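You operate a simulated robot arm through the tools that you are given. There is no shell and no other tool.

You run a simulated two-armed robot. Do the job below in one go: nothing can be reset, and whatever is moved stays where it is left.

JOB
Strip the mould in the nest: pins back in their carrier, clamps free, lid on the steel rest.

It is judged by the outcome, as a careful person would: the job done as asked, and still so three seconds after it is handed in. It fails if anything else is knocked over, pushed out of place, dropped, spilled or broken. Lids that push on must go on centred and level and be pressed home; caps that screw on are set level and turned clockwise until they are tight.

ROBOT AND FRAMES
Two 7-joint arms with fingered hands on one trunk that stands fixed in place. Base frame: the origin is at the foot of the trunk, x ahead of it, y to its left, z up. Lengths are in mm, angles in rad, forces in N, time in s.
The left shoulder is at [70, 171, 1416], the right one opposite. Each reaches about 1156 mm from its shoulder. Payload 5 kg a hand.
The tool frame of a hand sits at the grasp point between the pads (the TCP): z along the fingers, y along the line on which they close. The tips reach 43 mm beyond it. The gripper opens to 144 mm; its body begins 50 mm behind the TCP. The gripper is a hand of 5 fingers: y runs from the thumb to the fingers, the wrist lies at [-21, -124, -221] in the tool frame, and closing takes about 1.5 s.
Orientation is that of the tool frame in the base frame, as [roll, pitch, yaw] about the fixed x, y, z axes, in that order (R = Rz(yaw) Ry(pitch) Rx(roll)). With the fingers straight down and the wrist toward the robot, the tool's x, y and z point along [0, 1, 0], [1, 0, 0] and [0, 0, -1] of the base frame.

CONTROLS
- The arms move only by the tool step_arm. It takes "left_steps", "right_steps" or both (then of equal length, played together; a hand with none holds still); each is a list of rows, each an object (a shift or turn left out is 0, a gripper value left out holds the last) with "linear": the shift along the base's x, y, z in units of 20 mm (1.0 is 20 mm), a list of three; "rotation": the turn, a rotation vector about the base's x, y, z in units of 5 degrees (1.0 is 5 degrees), a list of three; "gripper": the finger opening in mm, from 0 to 144. In form: [{"linear": [tx, ty, tz], "rotation": [rx, ry, rz], "gripper": gripper}, ...]. A call has 1 to 20 rows; each row shifts and turns the commanded pose from where the row before left it. A call with a number of a shift or a turn outside -1 to 1 is refused whole. A row lasts 0.2 s, in which the tool goes at most 50 mm and 0.15 rad; a call with a longer step from one row to the next is refused whole, and so is a gripper value outside its range. Where a pose cannot be reached the arm comes as near as it can. A force on the tool above 90 N (or 10 N above the force at the start of the call, whichever is more), or a blocked arm, ends the call early, and 0.2 s more pass. Each finger travels about 45 mm/s and halts on what it meets, pressing with about 33 N; the grip force reading is that of the motor and also rises with nothing between the fingers. The clock runs only during rows and for 0.2 s after the last one: add rows that do not move to give the fingers time. It gives the time, the measured TCP pose, the force on the tool (base axes), the opening and the grip force at its end, in the units of the frame above (readings bear some noise), with the torque about the TCP (base axes, N m) and any sound that the robot's microphone picked up.
- Cameras (640 x 400 px; columns grow to the right, rows downward): "scene" is now at [129.2, -34.7, 1641.8]; the picture's right is [-0.42, -0.91, 0.00], its down [-0.59, 0.27, -0.76] and it looks along [0.69, -0.32, -0.65] (base axes); focal length 326 px, centre (320, 200). "left" rides on the left gripper at [-86, -108, -168] in its tool frame; the picture's right is [-0.80, -0.28, 0.53], its down [0.54, -0.73, 0.42] and it looks along [0.27, 0.63, 0.73] (tool axes); focal length 275 px, centre (320, 200). "right" rides on the right gripper at [86, -109, -168] in its tool frame; the picture's right is [-0.80, 0.28, -0.53], its down [-0.54, -0.73, 0.42] and it looks along [-0.27, 0.63, 0.73] (tool axes); focal length 275 px, centre (320, 200). There is no depth. A picture from a camera that has moved, and an enlarged one, comes with that camera's place and axes in the base frame and with its lens.
- snapshot(camera): a new picture of that camera. It takes no simulated time.
- raise_lower(by): slides the trunk up (or, below 0, down) by that many mm; the arms and the scene camera ride with it, the base frame stays. It gives what a move gives, with no picture.
- grasp_type(shape, hand): the hand has 5 fingers and takes this shape, open, in about a second: jaw (thumb against the fingers, like two jaws); tri (thumb and two fingers); tip (a fingertip pinch); poke (one finger out to press); point (the index stretched); flat (the hand flat); cup (the hand cupped); fist (a fist). The gripper value then closes the fingers along that shape, each until it touches; the sizes above hold for jaw. It gives what a move gives, with no picture.
- pan_tilt(pan, tilt): turns the head with the scene camera to pan (to the left, within 1.501 rad either way) and tilt (down, from -0.506 to 1.204), counted from straight ahead of the robot. It gives what a move gives.
- inspect(camera, box): a new picture of the part [left, top, right, bottom] of that camera's present view, enlarged. It takes no simulated time.
- job_done(): hands the job in; it is judged then, once.

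Places have to be worked out from the pictures, the camera data and where the tool is seen. Open the grippers and draw the arms clear of the work before you hand the job in, unless the task says otherwise.

The tools are called after "Call:" as name(argument=value, ...) on one line, values as JSON. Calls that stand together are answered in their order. step_arm: Moves the arms, as the interface text tells. Its arguments: {"type":"object","properties":{"left_steps":{"type":"array"},"right_steps":{"type":"array"}},"required":[]} The other tools are called the same way: raise_lower (by) moves the trunk up or down; grasp_type (shape, hand) gives the hand a shape; pan_tilt (pan, tilt) turns the head that bears the scene camera; snapshot (camera) takes a picture; inspect (camera, box) takes an enlarged picture of a part of a camera's view; job_done () hands the job in.

At the start:

```text
t: 0.0
left_position: [831.4, -43.3, 1210.7]
left_orientation: [3.141, 0.002, 1.57]
left_wrist_force: [0.4, 0.4, -0.8]
left_moment: [-0.01, -0.03, 0.03]
left_width: 143.4
left_grasp_force: 0.1
left_shape: jaw
right_position: [377.2, -581.6, 1217.9]
right_orientation: [-3.141, -0.001, 1.572]
right_wrist_force: [-0.3, -0.3, 0.0]
right_moment: [0.0, 0.01, -0.02]
right_width: 143.7
right_grasp_force: 0.1
right_shape: jaw
trunk travel left (down, up): [-513.0, 427.0]
head pan, tilt (commanded): [-0.429, 0.707]
```

scene: 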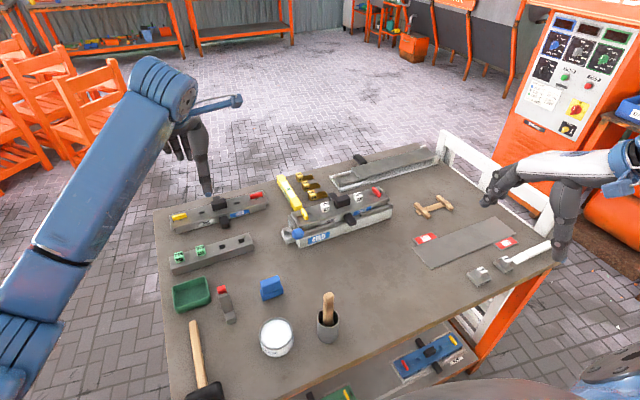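
right: 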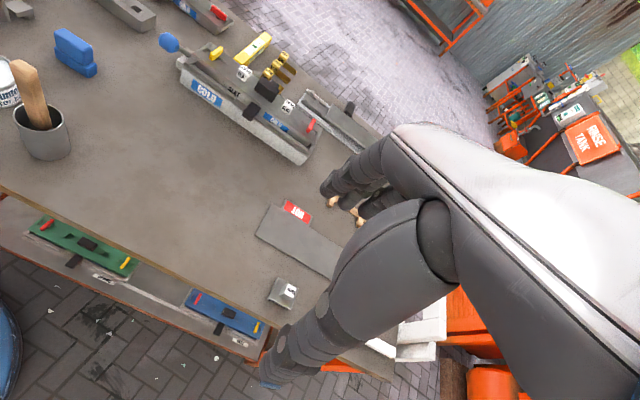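
left: 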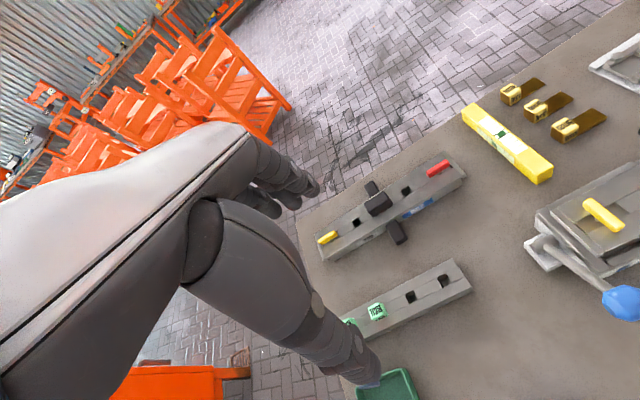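

I start by looking closer at the bench: the nest with the mould seems to be the grey thing with a "COLD" label in the middle. I'll enlarge several parts of the scene.

Call:
inspect(camera="scene", box=[260, 140, 460, 265])

Call:
inspect(camera="scene", box=[150, 170, 310, 270])

Call:
inspect(camera="scene", box=[400, 180, 560, 300])

Call:
inspect(camera="scene", box=[150, 260, 360, 400])

Call:
inspect(camera="left", box=[440, 60, 640, 320])

Call:
inspect(camera="right", box=[150, 0, 400, 200])

```text
3.20 times, centred on (360, 202) of scene
camera zoom: at [129.2, -34.7, 1641.8], right [-0.42, -0.91, 0.0], down [-0.59, 0.27, -0.76], along [0.69, -0.32, -0.65], focal length 1045 px, centre (192, 192)
```

zoom: 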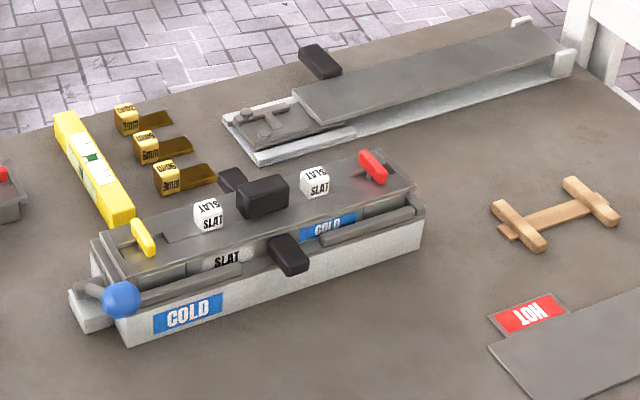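

```text
4.00 times, centred on (230, 220) of scene
camera zoom: at [129.2, -34.7, 1641.8], right [-0.42, -0.91, 0.0], down [-0.59, 0.27, -0.76], along [0.69, -0.32, -0.65], focal length 1306 px, centre (680, 120)
```

zoom: 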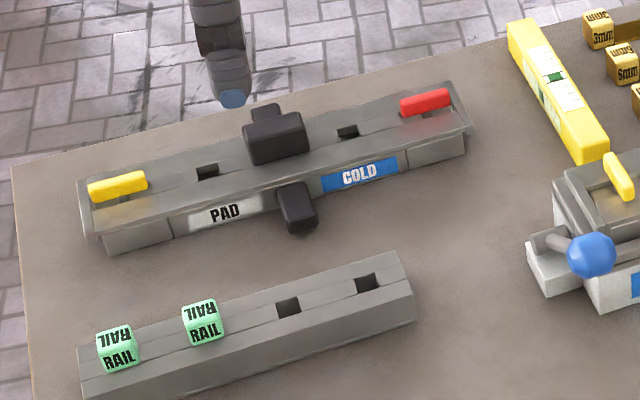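

```text
3.33 times, centred on (480, 240) of scene
camera zoom: at [129.2, -34.7, 1641.8], right [-0.42, -0.91, 0.0], down [-0.59, 0.27, -0.76], along [0.69, -0.32, -0.65], focal length 1088 px, centre (-213, 67)
```

zoom: 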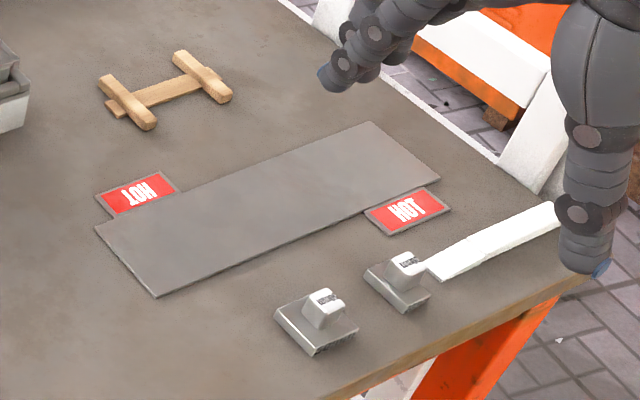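

```text
2.86 times, centred on (255, 330) of scene
camera zoom: at [129.2, -34.7, 1641.8], right [-0.42, -0.91, 0.0], down [-0.59, 0.27, -0.76], along [0.69, -0.32, -0.65], focal length 933 px, centre (506, -171)
```

zoom: 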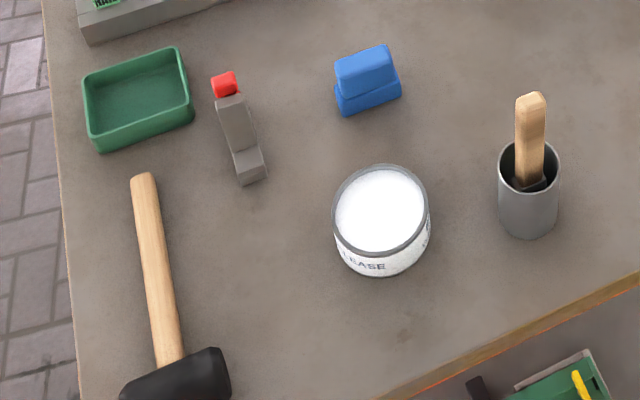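

```text
1.54 times, centred on (540, 190) of left
camera zoom: at [723.1, -128.9, 1379.3], right [-0.28, -0.8, -0.53], down [-0.73, 0.54, -0.42], along [0.63, 0.27, -0.73], focal length 424 px, centre (-18, 215)
```

zoom: 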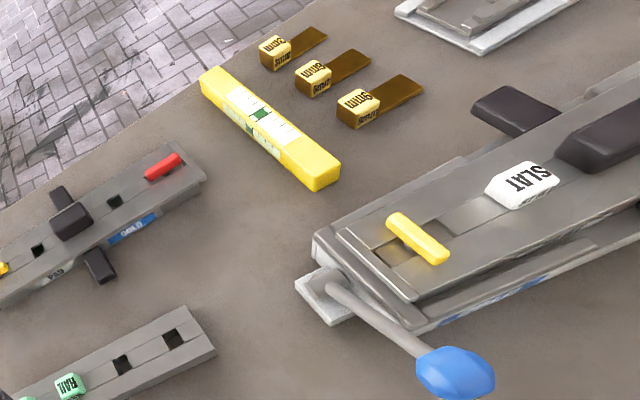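

```text
2.00 times, centred on (275, 100) of right
camera zoom: at [267.4, -496.1, 1382.6], right [0.28, -0.8, 0.53], down [-0.73, -0.54, -0.42], along [0.63, -0.27, -0.73], focal length 551 px, centre (410, 400)
```

zoom: 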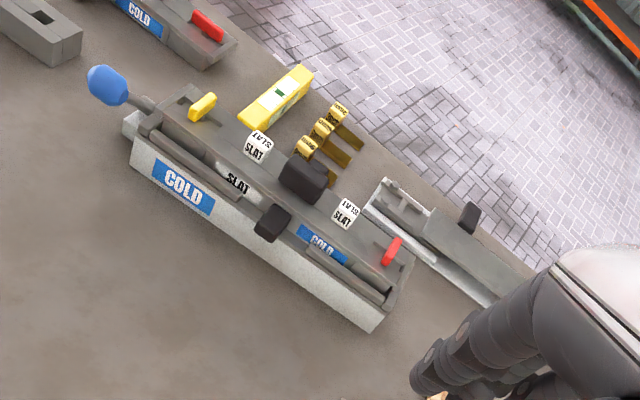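

The mould in the nest is SLAT, with pins, red and yellow clamps and a blue-knobbed lever on the nest. I look closer at the details and the candidate rests and carriers.

Call:
inspect(camera="scene", box=[275, 185, 345, 255])

Call:
inspect(camera="scene", box=[320, 175, 400, 235])

Call:
inspect(camera="scene", box=[325, 140, 445, 200])

Call:
inspect(camera="scene", box=[460, 225, 560, 295])

Call:
inspect(camera="scene", box=[160, 225, 270, 285])

Call:
inspect(camera="scene", box=[380, 320, 500, 400])

Call:
inspect(camera="scene", box=[265, 170, 335, 220])

Call:
inspect(camera="scene", box=[500, 0, 640, 150])

```text
5.71 times, centred on (310, 220) of scene
camera zoom: at [129.2, -34.7, 1641.8], right [-0.42, -0.91, 0.0], down [-0.59, 0.27, -0.76], along [0.69, -0.32, -0.65], focal length 1866 px, centre (377, 86)
```

zoom: 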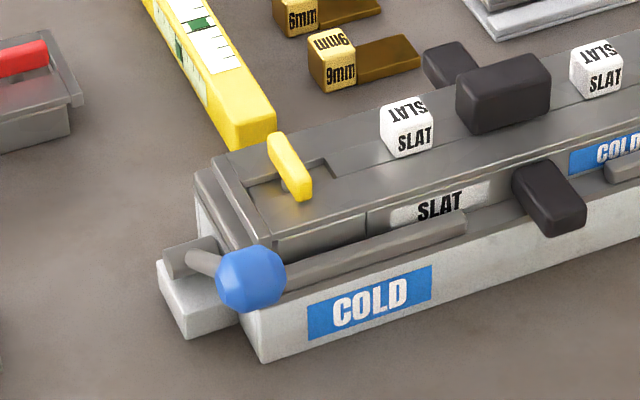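

```text
6.67 times, centred on (360, 205) of scene
camera zoom: at [129.2, -34.7, 1641.8], right [-0.42, -0.91, 0.0], down [-0.59, 0.27, -0.76], along [0.69, -0.32, -0.65], focal length 2176 px, centre (53, 167)
```

zoom: 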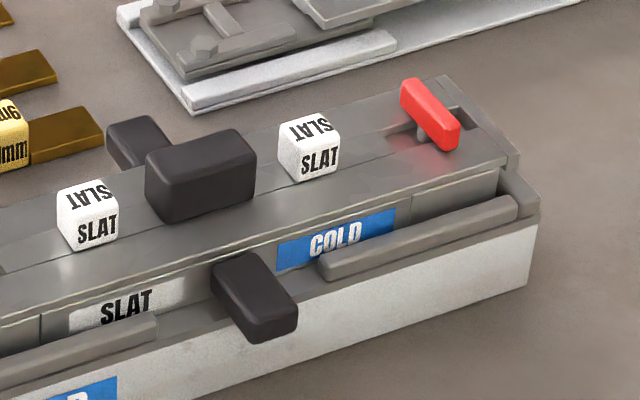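

```text
5.33 times, centred on (385, 170) of scene
camera zoom: at [129.2, -34.7, 1641.8], right [-0.42, -0.91, 0.0], down [-0.59, 0.27, -0.76], along [0.69, -0.32, -0.65], focal length 1741 px, centre (-27, 360)
```

zoom: 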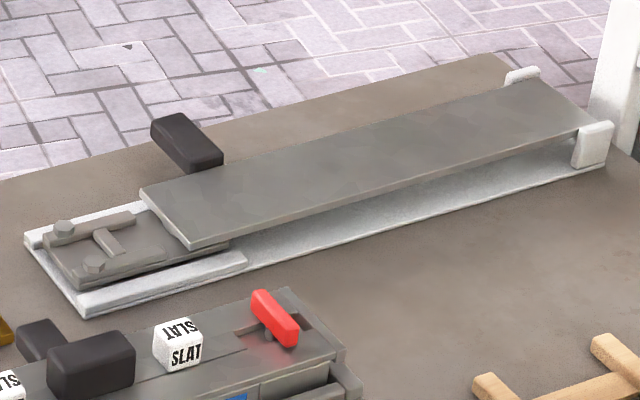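

```text
5.71 times, centred on (510, 260) of scene
camera zoom: at [129.2, -34.7, 1641.8], right [-0.42, -0.91, 0.0], down [-0.59, 0.27, -0.76], along [0.69, -0.32, -0.65], focal length 1866 px, centre (-766, -143)
```

zoom: 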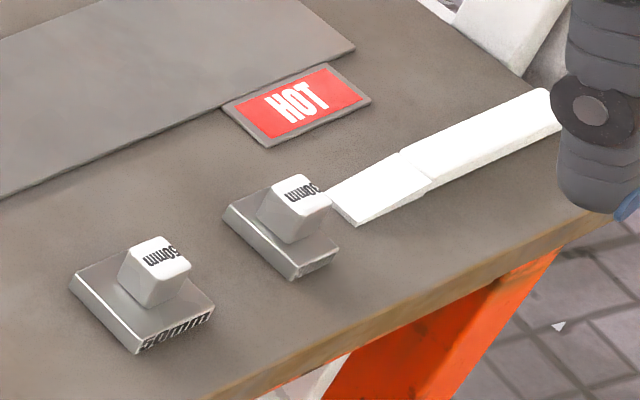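

```text
5.82 times, centred on (215, 255) of scene
camera zoom: at [129.2, -34.7, 1641.8], right [-0.42, -0.91, 0.0], down [-0.59, 0.27, -0.76], along [0.69, -0.32, -0.65], focal length 1900 px, centre (931, -120)
```

zoom: 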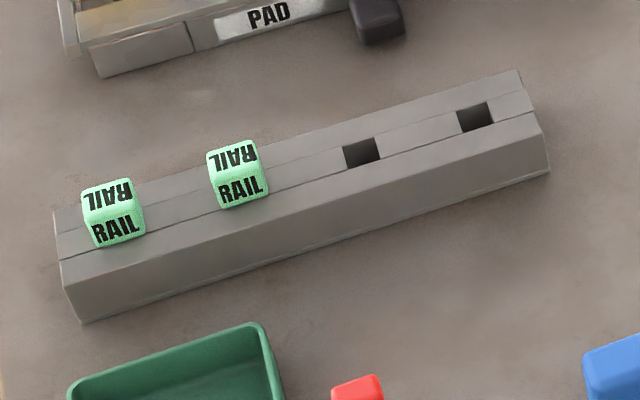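

```text
5.00 times, centred on (440, 360) of scene
camera zoom: at [129.2, -34.7, 1641.8], right [-0.42, -0.91, 0.0], down [-0.59, 0.27, -0.76], along [0.69, -0.32, -0.65], focal length 1632 px, centre (-280, -600)
```

zoom: 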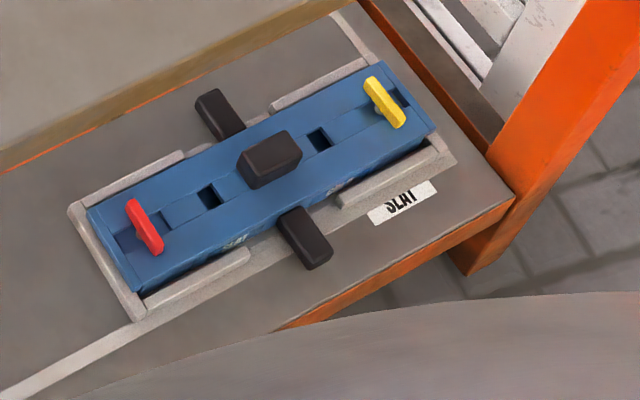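

```text
8.00 times, centred on (300, 195) of scene
camera zoom: at [129.2, -34.7, 1641.8], right [-0.42, -0.91, 0.0], down [-0.59, 0.27, -0.76], along [0.69, -0.32, -0.65], focal length 2612 px, centre (480, 240)
```

zoom: 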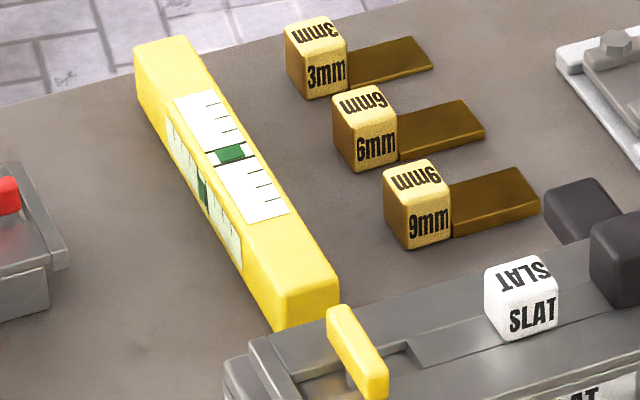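

```text
2.67 times, centred on (570, 75) of scene
camera zoom: at [129.2, -34.7, 1641.8], right [-0.42, -0.91, 0.0], down [-0.59, 0.27, -0.76], along [0.69, -0.32, -0.65], focal length 871 px, centre (-347, 533)
```

zoom: 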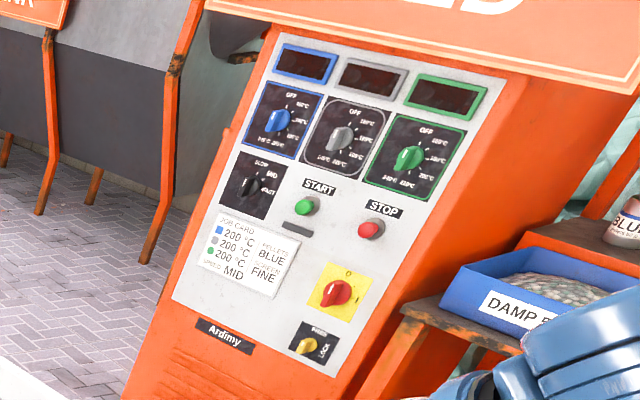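

The nest's long axis runs along base y at about x≈770–850, y −257…−600, bench near z≈865; the four-hole block with RAIL pins looks like the pin carrier. I'll turn the head for views of the lower shelf and the whole bench.

Call:
pan_tilt(pan=-0.3, tilt=1.15)

Call:
snapshot(camera="scene")

```text
t: 0.9
left_position: [831.5, -43.0, 1210.3]
left_orientation: [-3.141, 0.001, 1.57]
left_wrist_force: [-0.1, 0.1, -0.6]
left_moment: [0.01, 0.01, -0.01]
left_width: 143.5
left_grasp_force: 0.0
left_shape: jaw
right_position: [377.6, -581.5, 1215.4]
right_orientation: [-3.141, -0.001, 1.571]
right_wrist_force: [-0.2, 0.3, -0.7]
right_moment: [-0.03, -0.01, -0.01]
right_width: 143.7
right_grasp_force: 0.1
right_shape: jaw
trunk travel left (down, up): [-513.0, 427.0]
head pan, tilt (commanded): [-0.3, 1.15]
```

```text
taken
camera scene: at [109.1, -17.2, 1609.3], right [-0.3, -0.96, 0.0], down [-0.87, 0.27, -0.41], along [0.39, -0.12, -0.91], focal length 326 px, centre (320, 200)
```

scene: 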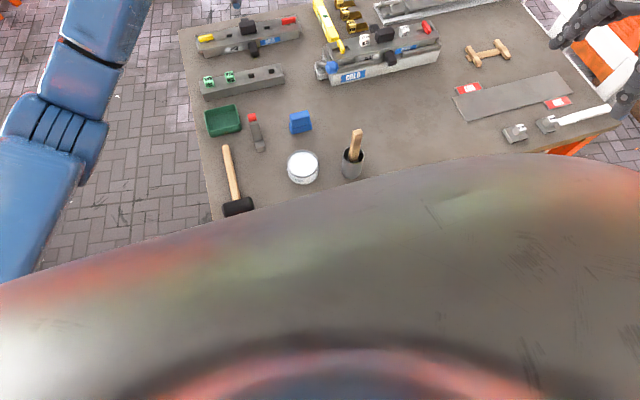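

The body blocks the lower view. I turn the head back toward the work and then look in the surroundings.

Call:
pan_tilt(pan=-0.9, tilt=0.6)

Call:
snapshot(camera="scene")

Call:
inspect(camera="scene", box=[160, 200, 400, 350])

```text
t: 1.9
left_position: [830.9, -42.4, 1210.8]
left_orientation: [3.141, -0.001, 1.571]
left_wrist_force: [-0.5, 0.3, 0.0]
left_moment: [0.01, 0.01, 0.0]
left_width: 143.4
left_grasp_force: 0.2
left_shape: jaw
right_position: [378.0, -581.3, 1215.7]
right_orientation: [3.141, -0.001, 1.573]
right_wrist_force: [0.2, 0.1, 0.6]
right_moment: [0.01, 0.0, 0.02]
right_width: 143.6
right_grasp_force: 0.0
right_shape: jaw
trunk travel left (down, up): [-513.0, 427.0]
head pan, tilt (commanded): [-0.901, 0.6]
```

```text
taken
camera scene: at [107.1, -68.7, 1650.9], right [-0.78, -0.62, 0.0], down [-0.35, 0.44, -0.82], along [0.51, -0.65, -0.57], focal length 326 px, centre (320, 200)
```

scene: 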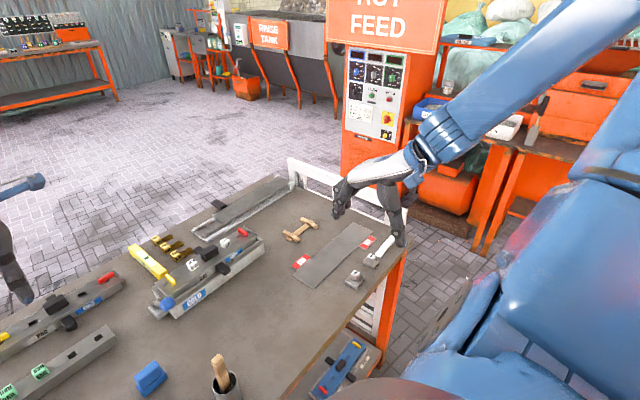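

```text
2.67 times, centred on (280, 275) of scene
camera zoom: at [107.1, -68.7, 1650.9], right [-0.78, -0.62, 0.0], down [-0.35, 0.44, -0.82], along [0.51, -0.65, -0.57], focal length 871 px, centre (427, 0)
```

zoom: 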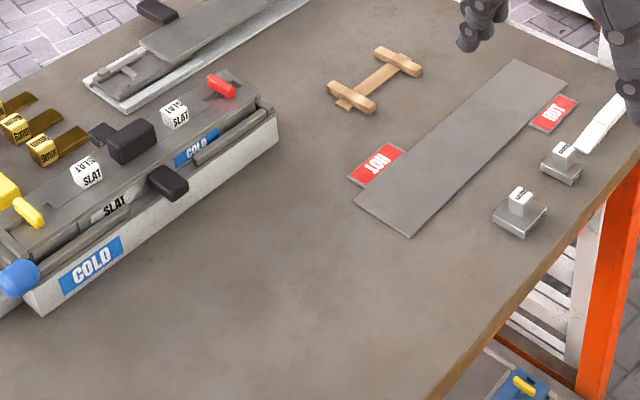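

Call:
inspect(camera="scene", box=[280, 200, 420, 300])

Call:
inspect(camera="scene", box=[180, 165, 330, 260])

Call:
inspect(camera="scene", box=[310, 0, 640, 200])

Call:
inspect(camera="scene", box=[290, 300, 400, 400])

Call:
inspect(camera="scene", box=[0, 0, 330, 200])

```text
4.00 times, centred on (350, 250) of scene
camera zoom: at [107.1, -68.7, 1650.9], right [-0.78, -0.62, 0.0], down [-0.35, 0.44, -0.82], along [0.51, -0.65, -0.57], focal length 1306 px, centre (200, 0)
```

zoom: 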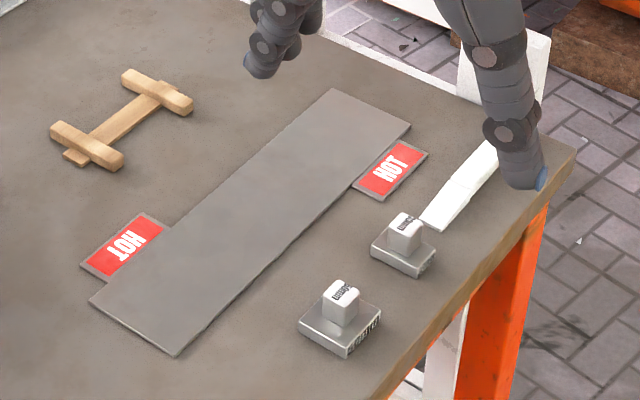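

```text
4.21 times, centred on (255, 212) of scene
camera zoom: at [107.1, -68.7, 1650.9], right [-0.78, -0.62, 0.0], down [-0.35, 0.44, -0.82], along [0.51, -0.65, -0.57], focal length 1375 px, centre (594, 147)
```

zoom: 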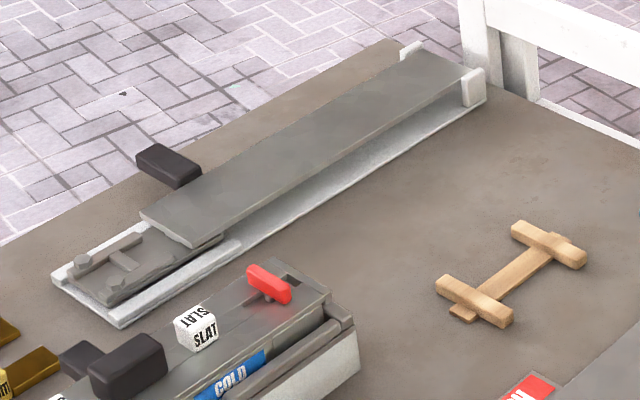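

```text
1.94 times, centred on (475, 100) of scene
camera zoom: at [107.1, -68.7, 1650.9], right [-0.78, -0.62, 0.0], down [-0.35, 0.44, -0.82], along [0.51, -0.65, -0.57], focal length 633 px, centre (19, 394)
```

zoom: 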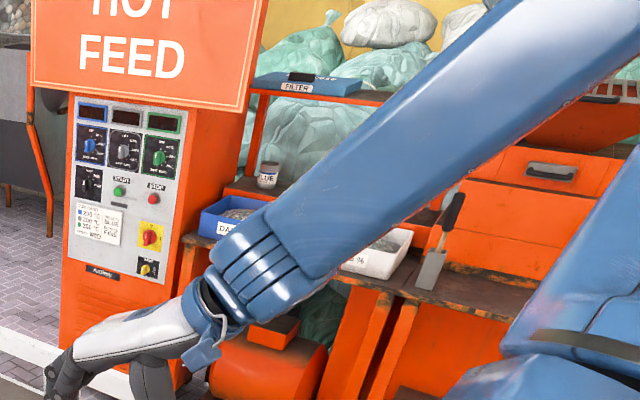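

```text
4.00 times, centred on (345, 350) of scene
camera zoom: at [107.1, -68.7, 1650.9], right [-0.78, -0.62, 0.0], down [-0.35, 0.44, -0.82], along [0.51, -0.65, -0.57], focal length 1306 px, centre (220, -400)
```

zoom: 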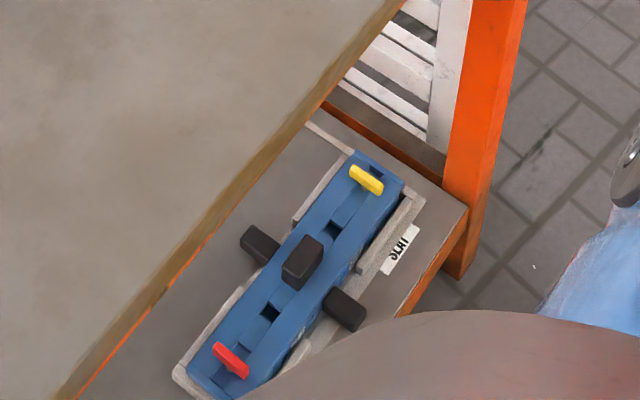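

```text
1.94 times, centred on (165, 100) of scene
camera zoom: at [107.1, -68.7, 1650.9], right [-0.78, -0.62, 0.0], down [-0.35, 0.44, -0.82], along [0.51, -0.65, -0.57], focal length 633 px, centre (621, 394)
```

zoom: 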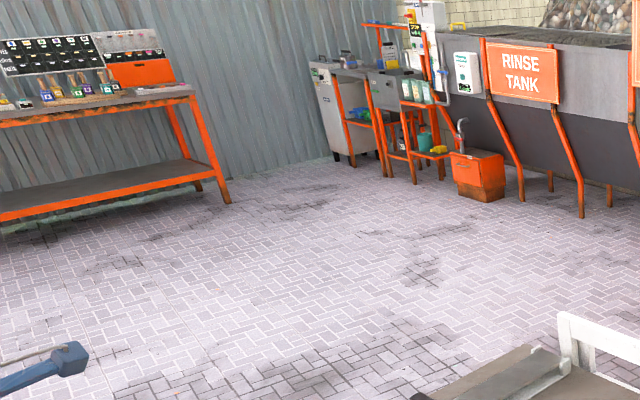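

The plate with HOT tabs (x≈533–620, y≈−575…−918) is the only steel rest about lid size. I'll turn the head back and bring the right hand's camera in over the nest for a close look.

Call:
pan_tilt(pan=-0.5, tilt=0.7)

Call:
step_arm(right_steps=[{"linear": [0.9, 0.6, -0.2]}, {"linear": [0.9, 0.6, -0.2]}, {"linear": [0.9, 0.6, -0.2]}, {"linear": [0.9, 0.6, -0.2]}, {"linear": [0.9, 0.6, -0.2]}, {"linear": [0.9, 0.6, -0.2]}, {"linear": [0.9, 0.6, -0.2]}, {"linear": [0.9, 0.6, -0.2]}, {"linear": [0.9, 0.6, -0.2]}, {"linear": [0.9, 0.6, -0.2]}, {"linear": [0.9, 0.6, -0.2]}, {"linear": [0.9, 0.6, -0.2]}])

Call:
snapshot(camera="right")

Call:
snapshot(camera="scene")

```text
t: 2.8
left_position: [831.8, -43.2, 1211.5]
left_orientation: [3.141, 0.0, 1.572]
left_wrist_force: [-0.6, 0.0, -0.2]
left_moment: [-0.03, -0.01, 0.0]
left_width: 143.4
left_grasp_force: 0.1
left_shape: jaw
right_position: [377.7, -581.9, 1216.1]
right_orientation: [3.141, 0.0, 1.574]
right_wrist_force: [-0.2, 0.6, -0.5]
right_moment: [0.01, -0.01, 0.0]
right_width: 143.7
right_grasp_force: 0.1
right_shape: jaw
trunk travel left (down, up): [-513.0, 427.0]
head pan, tilt (commanded): [-0.499, 0.7]
```

```text
t: 5.4
left_position: [832.4, -43.8, 1209.2]
left_orientation: [-3.137, 0.0, 1.572]
left_wrist_force: [0.4, -1.1, 0.1]
left_moment: [0.0, 0.02, 0.01]
left_width: 143.7
left_grasp_force: 0.0
left_shape: jaw
right_position: [594.7, -437.6, 1167.1]
right_orientation: [-3.14, 0.0, 1.572]
right_wrist_force: [0.4, -0.9, 0.7]
right_moment: [0.0, 0.06, 0.01]
right_width: 143.7
right_grasp_force: 0.2
right_shape: jaw
trunk travel left (down, up): [-513.0, 427.0]
head pan, tilt (commanded): [-0.499, 0.7]
```

```text
taken
camera right: at [484.8, -350.8, 1335.4], right [0.28, -0.8, 0.53], down [-0.73, -0.54, -0.42], along [0.63, -0.27, -0.73], focal length 275 px, centre (320, 200)
```

right: 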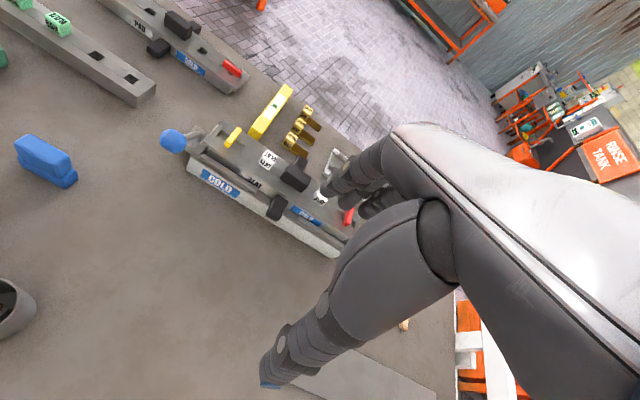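

```text
taken
camera scene: at [128.4, -40.2, 1642.2], right [-0.48, -0.88, 0.0], down [-0.57, 0.31, -0.76], along [0.67, -0.37, -0.65], focal length 326 px, centre (320, 200)
```

scene: 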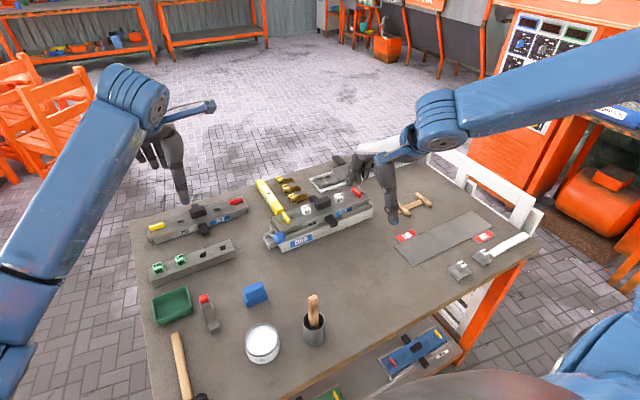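

The right camera now sees the nest's left half; I enlarge it for detail and set up triangulation.

Call:
inspect(camera="right", box=[150, 100, 310, 200])

Call:
inspect(camera="right", box=[210, 120, 370, 260])

Call:
inspect(camera="right", box=[0, 0, 260, 110])

Call:
inspect(camera="scene", box=[255, 180, 385, 260])

```text
4.00 times, centred on (230, 150) of right
camera zoom: at [484.8, -350.8, 1335.4], right [0.28, -0.8, 0.53], down [-0.73, -0.54, -0.42], along [0.63, -0.27, -0.73], focal length 1101 px, centre (680, 400)
```

zoom: 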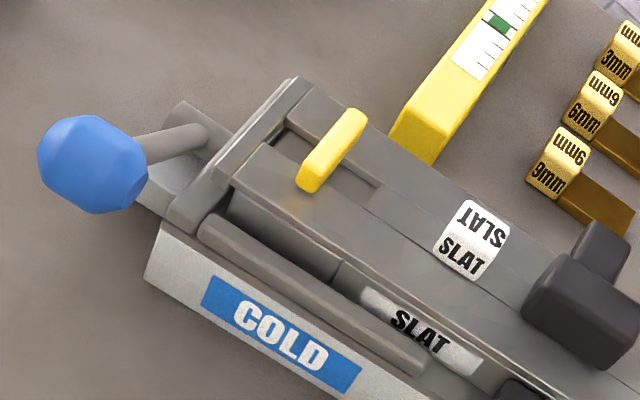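

```text
2.86 times, centred on (290, 190) of right
camera zoom: at [484.8, -350.8, 1335.4], right [0.28, -0.8, 0.53], down [-0.73, -0.54, -0.42], along [0.63, -0.27, -0.73], focal length 786 px, centre (406, 229)
```

zoom: 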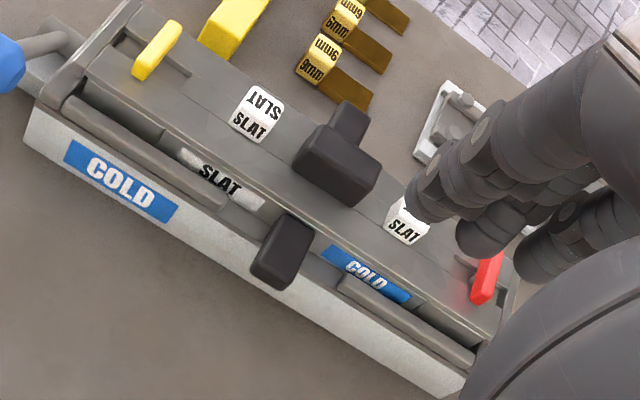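

```text
2.46 times, centred on (130, 55) of right
camera zoom: at [484.8, -350.8, 1335.4], right [0.28, -0.8, 0.53], down [-0.73, -0.54, -0.42], along [0.63, -0.27, -0.73], focal length 678 px, centre (788, 557)
```

zoom: 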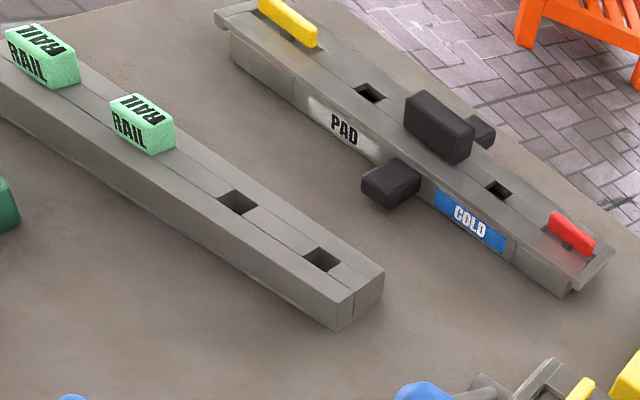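

```text
4.92 times, centred on (320, 220) of scene
camera zoom: at [128.4, -40.2, 1642.2], right [-0.48, -0.88, 0.0], down [-0.57, 0.31, -0.76], along [0.67, -0.37, -0.65], focal length 1607 px, centre (320, 102)
```

zoom: 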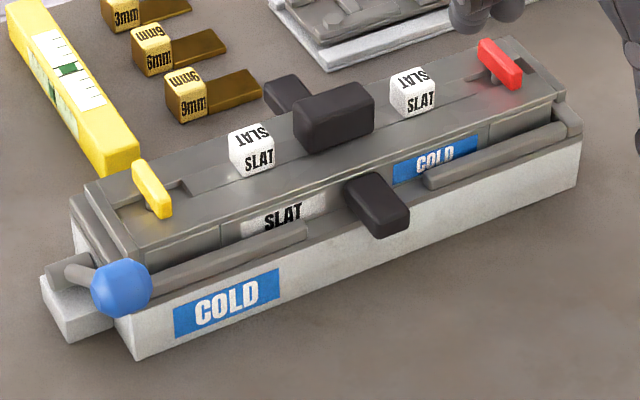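

The lid has square-hole pins, T-handle clamps across slots, and a black centre handle. I'll try the "tip" pinch shape on the right hand in free air to see where its fingertips go.

Call:
grasp_type(hand="right", shape="tip")

Call:
inspect(camera="scene", box=[320, 120, 480, 240])

Call:
snapshot(camera="right")

```text
t: 6.3
left_position: [831.0, -42.9, 1212.1]
left_orientation: [3.141, 0.001, 1.571]
left_wrist_force: [-0.4, 0.2, -1.4]
left_moment: [-0.03, 0.0, 0.02]
left_width: 143.8
left_grasp_force: 0.1
left_shape: jaw
right_position: [593.5, -436.1, 1169.3]
right_orientation: [-3.141, -0.001, 1.573]
right_wrist_force: [0.3, -1.3, -0.7]
right_moment: [0.01, 0.01, 0.0]
right_width: 143.9
right_grasp_force: 0.0
right_shape: tip
trunk travel left (down, up): [-513.0, 427.0]
head pan, tilt (commanded): [-0.499, 0.7]
```

```text
3.33 times, centred on (400, 180) of scene
camera zoom: at [126.5, -40.1, 1642.4], right [-0.48, -0.88, 0.0], down [-0.57, 0.31, -0.76], along [0.67, -0.37, -0.64], focal length 1088 px, centre (53, 267)
```

zoom: 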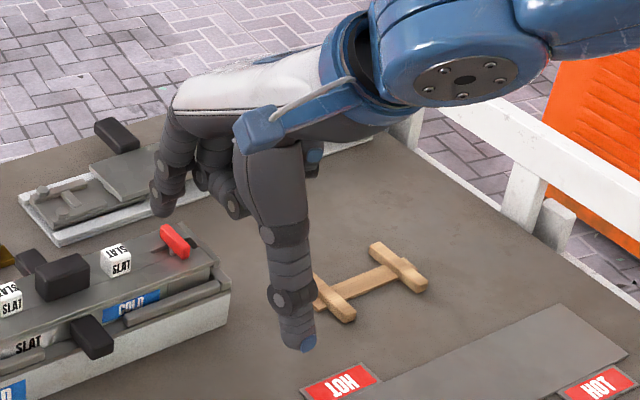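

```text
taken
camera right: at [483.1, -350.6, 1336.1], right [0.28, -0.8, 0.53], down [-0.73, -0.54, -0.42], along [0.63, -0.27, -0.73], focal length 275 px, centre (320, 200)
```

right: 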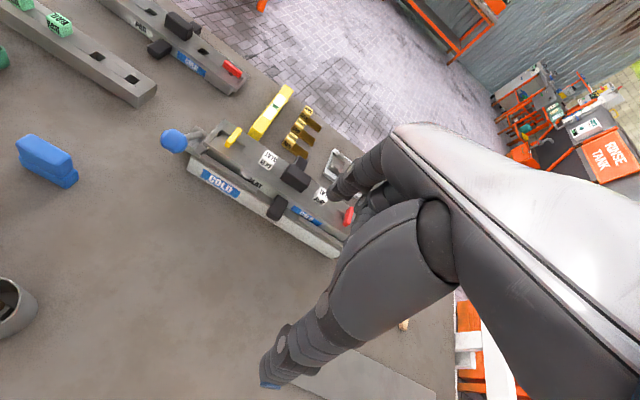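

In "tip" the other fingers curl away, leaving index against thumb. I close it to 25 mm opening in free air to see the pinch geometry.

Call:
step_arm(right_steps=[{"gripper": 25}, {}, {}, {}, {}, {}, {}, {}, {}])

Call:
inspect(camera="scene", box=[320, 120, 480, 240])

Call:
snapshot(camera="right")

Call:
snapshot(camera="left")

```text
t: 8.3
left_position: [831.3, -43.4, 1209.8]
left_orientation: [3.141, 0.002, 1.571]
left_wrist_force: [0.0, 0.4, 0.7]
left_moment: [-0.04, -0.02, -0.02]
left_width: 143.6
left_grasp_force: 0.1
left_shape: jaw
right_position: [592.5, -437.4, 1168.0]
right_orientation: [3.142, 0.0, 1.572]
right_wrist_force: [-0.5, -0.1, -1.2]
right_moment: [0.0, 0.01, -0.03]
right_width: 25.3
right_grasp_force: 0.1
right_shape: tip
trunk travel left (down, up): [-513.0, 427.0]
head pan, tilt (commanded): [-0.499, 0.7]
```

```text
3.33 times, centred on (400, 180) of scene
camera zoom: at [126.9, -40.2, 1642.4], right [-0.48, -0.88, 0.0], down [-0.57, 0.31, -0.76], along [0.67, -0.37, -0.64], focal length 1088 px, centre (53, 267)
```

zoom: 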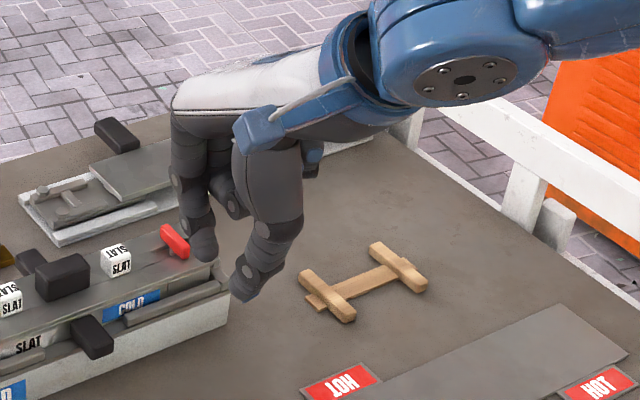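

```text
taken
camera right: at [483.5, -350.6, 1335.9], right [0.28, -0.8, 0.53], down [-0.73, -0.54, -0.42], along [0.63, -0.27, -0.73], focal length 275 px, centre (320, 200)
```

right: 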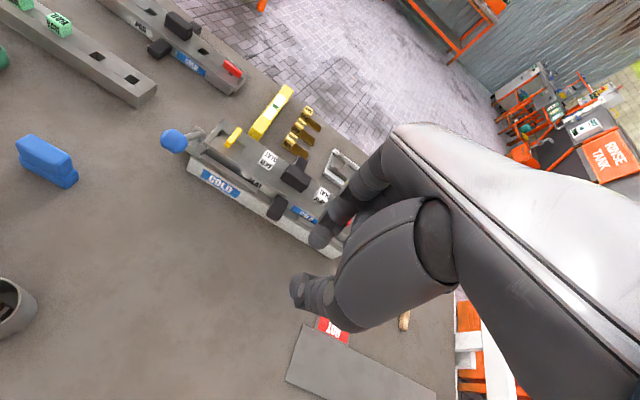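

```text
taken
camera left: at [723.2, -128.9, 1379.2], right [-0.28, -0.8, -0.53], down [-0.73, 0.54, -0.42], along [0.63, 0.27, -0.73], focal length 275 px, centre (320, 200)
```

left: 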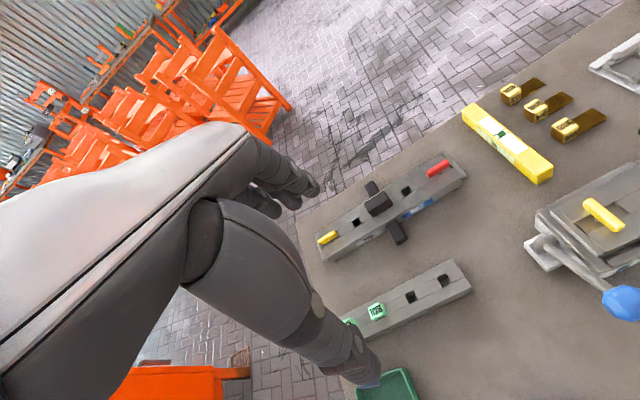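

Call:
inspect(camera="right", box=[270, 170, 390, 350])

Call:
inspect(camera="scene", box=[360, 160, 430, 220])

```text
2.22 times, centred on (330, 260) of right
camera zoom: at [483.5, -350.6, 1335.9], right [0.28, -0.8, 0.53], down [-0.73, -0.54, -0.42], along [0.63, -0.27, -0.73], focal length 612 px, centre (298, 67)
```

zoom: 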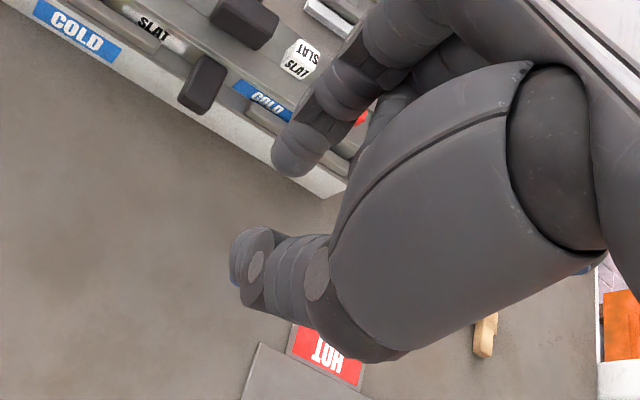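

```text
6.67 times, centred on (395, 190) of scene
camera zoom: at [126.9, -40.2, 1642.4], right [-0.48, -0.88, 0.0], down [-0.57, 0.31, -0.76], along [0.67, -0.37, -0.64], focal length 2176 px, centre (-180, 267)
```

zoom: 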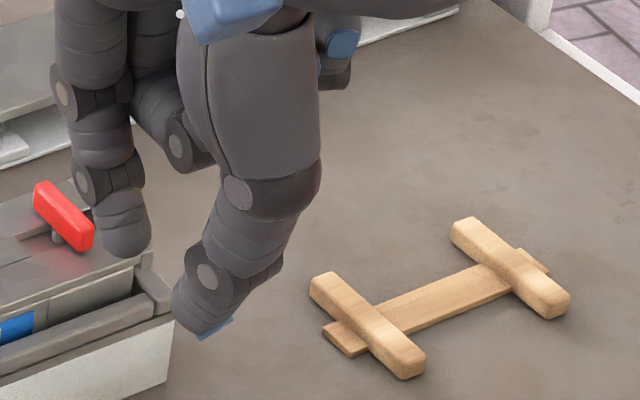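

I get zoomed views of the carrier from the left camera and scene camera to triangulate its empty holes.

Call:
inspect(camera="left", box=[340, 250, 500, 350])

Call:
inspect(camera="scene", box=[145, 230, 245, 292])

Call:
inspect(camera="right", box=[0, 0, 160, 110])

```text
4.00 times, centred on (420, 300) of left
camera zoom: at [723.2, -128.9, 1379.2], right [-0.28, -0.8, -0.53], down [-0.73, 0.54, -0.42], along [0.63, 0.27, -0.73], focal length 1101 px, centre (-80, -200)
```

zoom: 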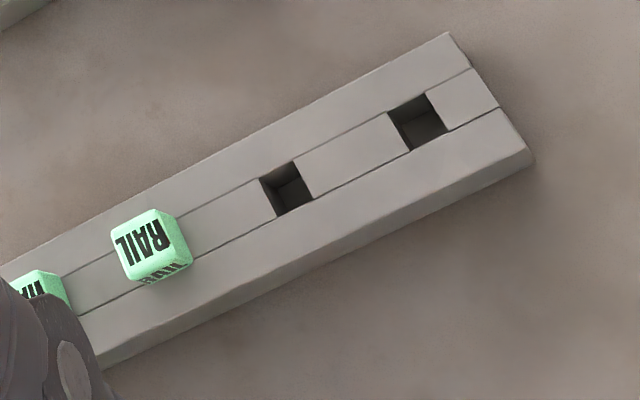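

```text
6.40 times, centred on (195, 261) of scene
camera zoom: at [126.9, -40.2, 1642.4], right [-0.48, -0.88, 0.0], down [-0.57, 0.31, -0.76], along [0.67, -0.37, -0.64], focal length 2090 px, centre (1120, -190)
```

zoom: 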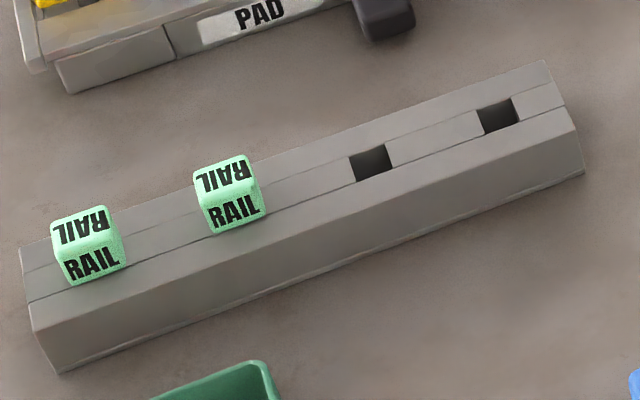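

```text
3.64 times, centred on (80, 55) of right
camera zoom: at [483.5, -350.6, 1335.9], right [0.28, -0.8, 0.53], down [-0.73, -0.54, -0.42], along [0.63, -0.27, -0.73], focal length 1001 px, centre (1193, 727)
```

zoom: 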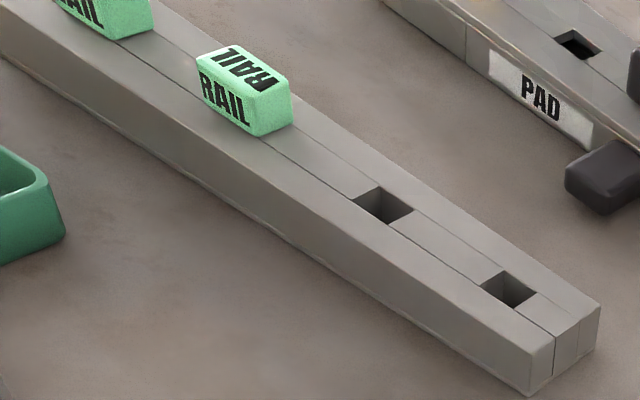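

Carrier empty holes triangulate consistently to about [849, −40, 896] and [849, −100, 896] (17 mm square); bench ≈861. Now I shift the right hand to see the whole lid unobstructed.

Call:
step_arm(right_steps=[{"linear": [-0.75, -1, -0.1]}, {"linear": [-0.75, -1, -0.1]}, {"linear": [-0.75, -1, -0.1]}, {"linear": [-0.75, -1, -0.1]}, {"linear": [-0.75, -1, -0.1]}, {"linear": [-0.75, -1, -0.1]}, {}])

Call:
snapshot(camera="right")

Call:
inspect(camera="right", box=[170, 60, 330, 160])

Call:
inspect(camera="scene", box=[255, 180, 385, 260])

```text
t: 9.9
left_position: [831.4, -43.2, 1209.8]
left_orientation: [3.142, 0.0, 1.57]
left_wrist_force: [0.6, 0.2, -1.1]
left_moment: [-0.01, 0.02, 0.0]
left_width: 143.5
left_grasp_force: 0.1
left_shape: jaw
right_position: [501.5, -557.7, 1156.1]
right_orientation: [-3.14, 0.0, 1.573]
right_wrist_force: [0.6, -0.5, -0.3]
right_moment: [0.01, 0.02, -0.03]
right_width: 25.6
right_grasp_force: 0.1
right_shape: tip
trunk travel left (down, up): [-513.0, 427.0]
head pan, tilt (commanded): [-0.499, 0.7]
```

```text
taken
camera right: at [392.2, -470.5, 1324.3], right [0.29, -0.8, 0.53], down [-0.72, -0.54, -0.42], along [0.63, -0.27, -0.73], focal length 275 px, centre (320, 200)
```

right: 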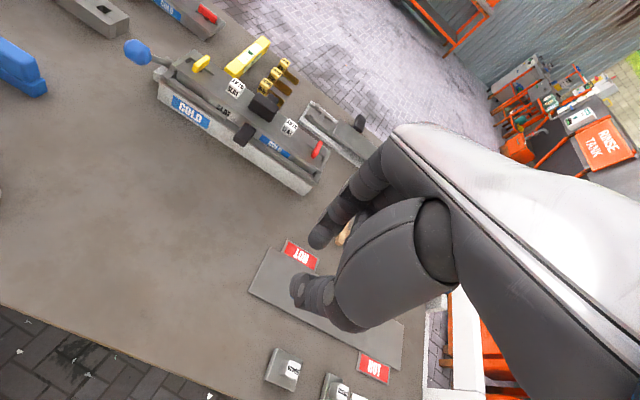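

```text
4.00 times, centred on (250, 110) of right
camera zoom: at [392.2, -470.5, 1324.3], right [0.29, -0.8, 0.53], down [-0.72, -0.54, -0.42], along [0.63, -0.27, -0.73], focal length 1101 px, centre (600, 560)
```

zoom: 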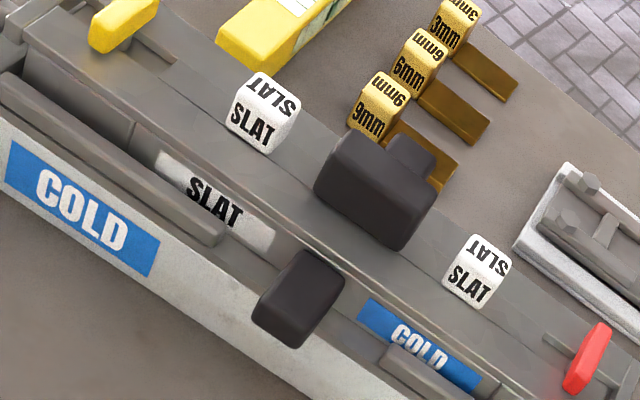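

```text
4.92 times, centred on (320, 220) of scene
camera zoom: at [127.2, -40.1, 1642.3], right [-0.48, -0.88, 0.0], down [-0.57, 0.31, -0.76], along [0.67, -0.37, -0.64], focal length 1607 px, centre (320, 102)
```

zoom: 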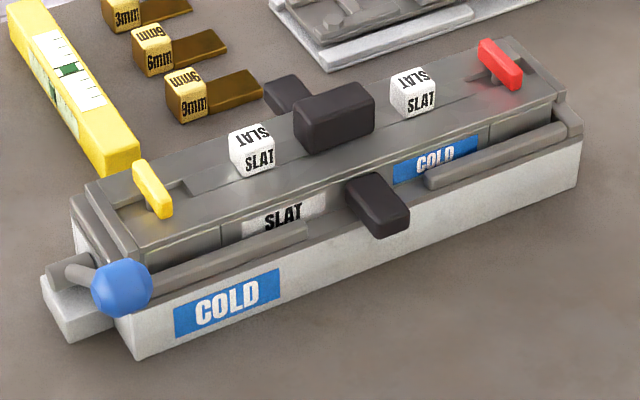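

Pins triangulate to head centres near [833, −370] and [834, −491], head tops z≈955; clamps near y≈−300 and −562. I zoom on clamps, on PAD's (free) clamps, and the lid ends to understand their mechanism.

Call:
inspect(camera="scene", box=[262, 208, 302, 248])

Call:
inspect(camera="scene", box=[335, 180, 375, 210])

Call:
inspect(camera="scene", box=[220, 190, 255, 220])

Call:
inspect(camera="scene", box=[140, 215, 180, 245])

Call:
inspect(camera="left", box=[520, 180, 640, 330])

Call:
inspect(camera="left", box=[310, 150, 480, 270])

```text
10.00 times, centred on (282, 228) of scene
camera zoom: at [127.2, -40.1, 1642.3], right [-0.48, -0.88, 0.0], down [-0.57, 0.31, -0.76], along [0.67, -0.37, -0.64], focal length 3265 px, centre (700, -80)
```

zoom: 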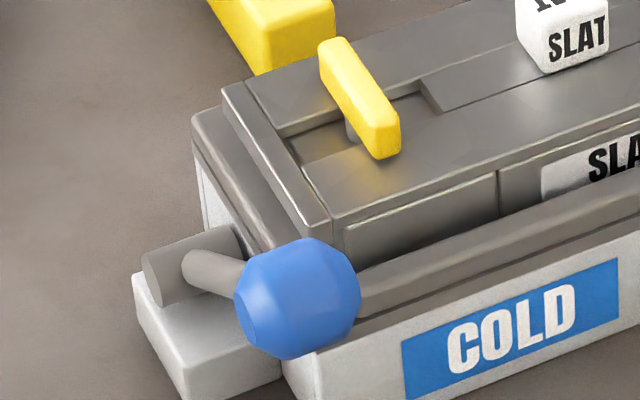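

```text
13.33 times, centred on (355, 195) of scene
camera zoom: at [127.2, -40.1, 1642.3], right [-0.48, -0.88, 0.0], down [-0.57, 0.31, -0.76], along [0.67, -0.37, -0.64], focal length 4353 px, centre (-147, 267)
```

zoom: 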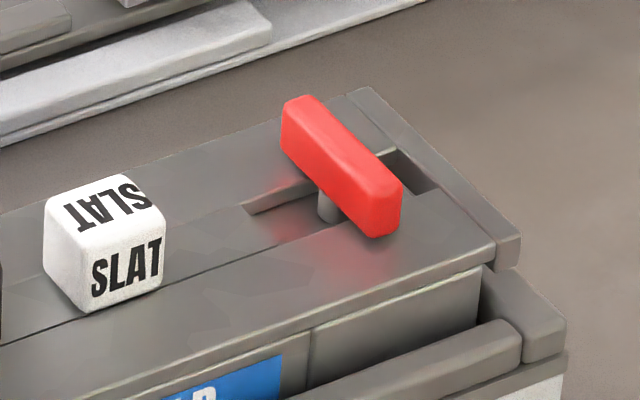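

```text
13.33 times, centred on (238, 205) of scene
camera zoom: at [127.2, -40.1, 1642.3], right [-0.48, -0.88, 0.0], down [-0.57, 0.31, -0.76], along [0.67, -0.37, -0.64], focal length 4353 px, centre (1420, 133)
```

zoom: 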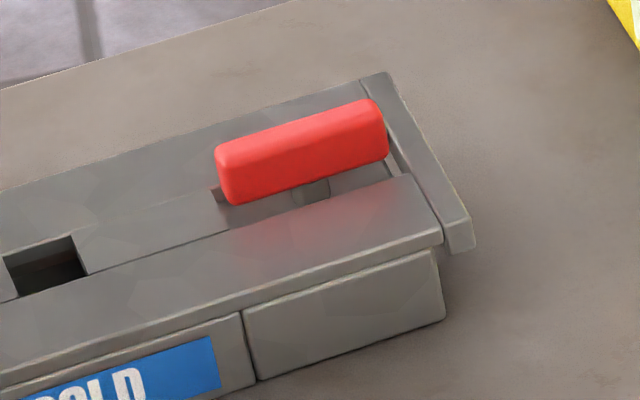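

```text
13.33 times, centred on (160, 230) of scene
camera zoom: at [127.2, -40.1, 1642.3], right [-0.48, -0.88, 0.0], down [-0.57, 0.31, -0.76], along [0.67, -0.37, -0.64], focal length 4353 px, centre (2453, -200)
```

zoom: 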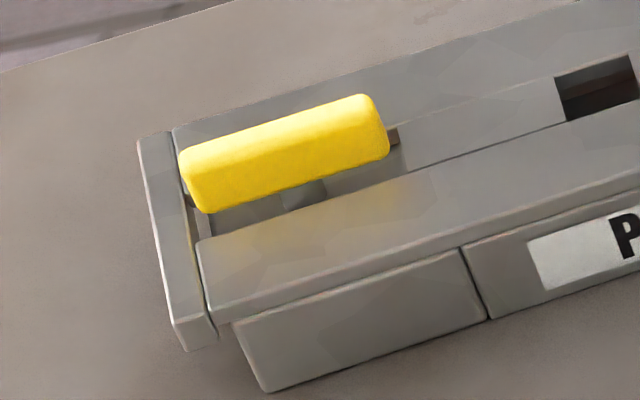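

```text
2.67 times, centred on (580, 255) of left
camera zoom: at [723.5, -128.8, 1379.0], right [-0.28, -0.8, -0.53], down [-0.73, 0.54, -0.42], along [0.63, 0.27, -0.73], focal length 734 px, centre (-373, 53)
```

zoom: 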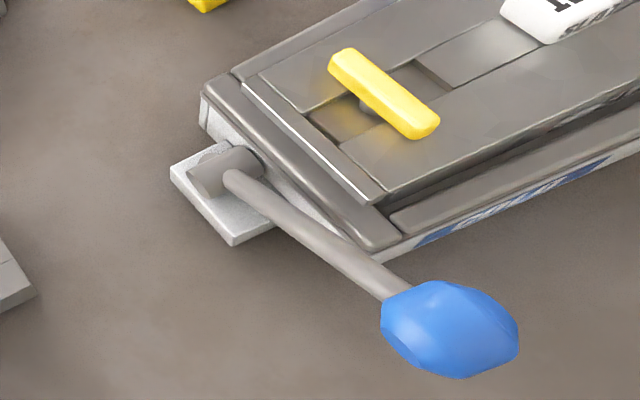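

```text
3.33 times, centred on (395, 210) of left
camera zoom: at [723.5, -128.8, 1379.0], right [-0.28, -0.8, -0.53], down [-0.73, 0.54, -0.42], along [0.63, 0.27, -0.73], focal length 918 px, centre (70, 167)
```

zoom: 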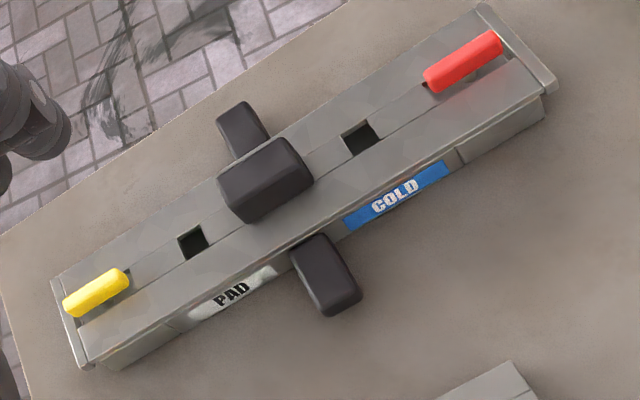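

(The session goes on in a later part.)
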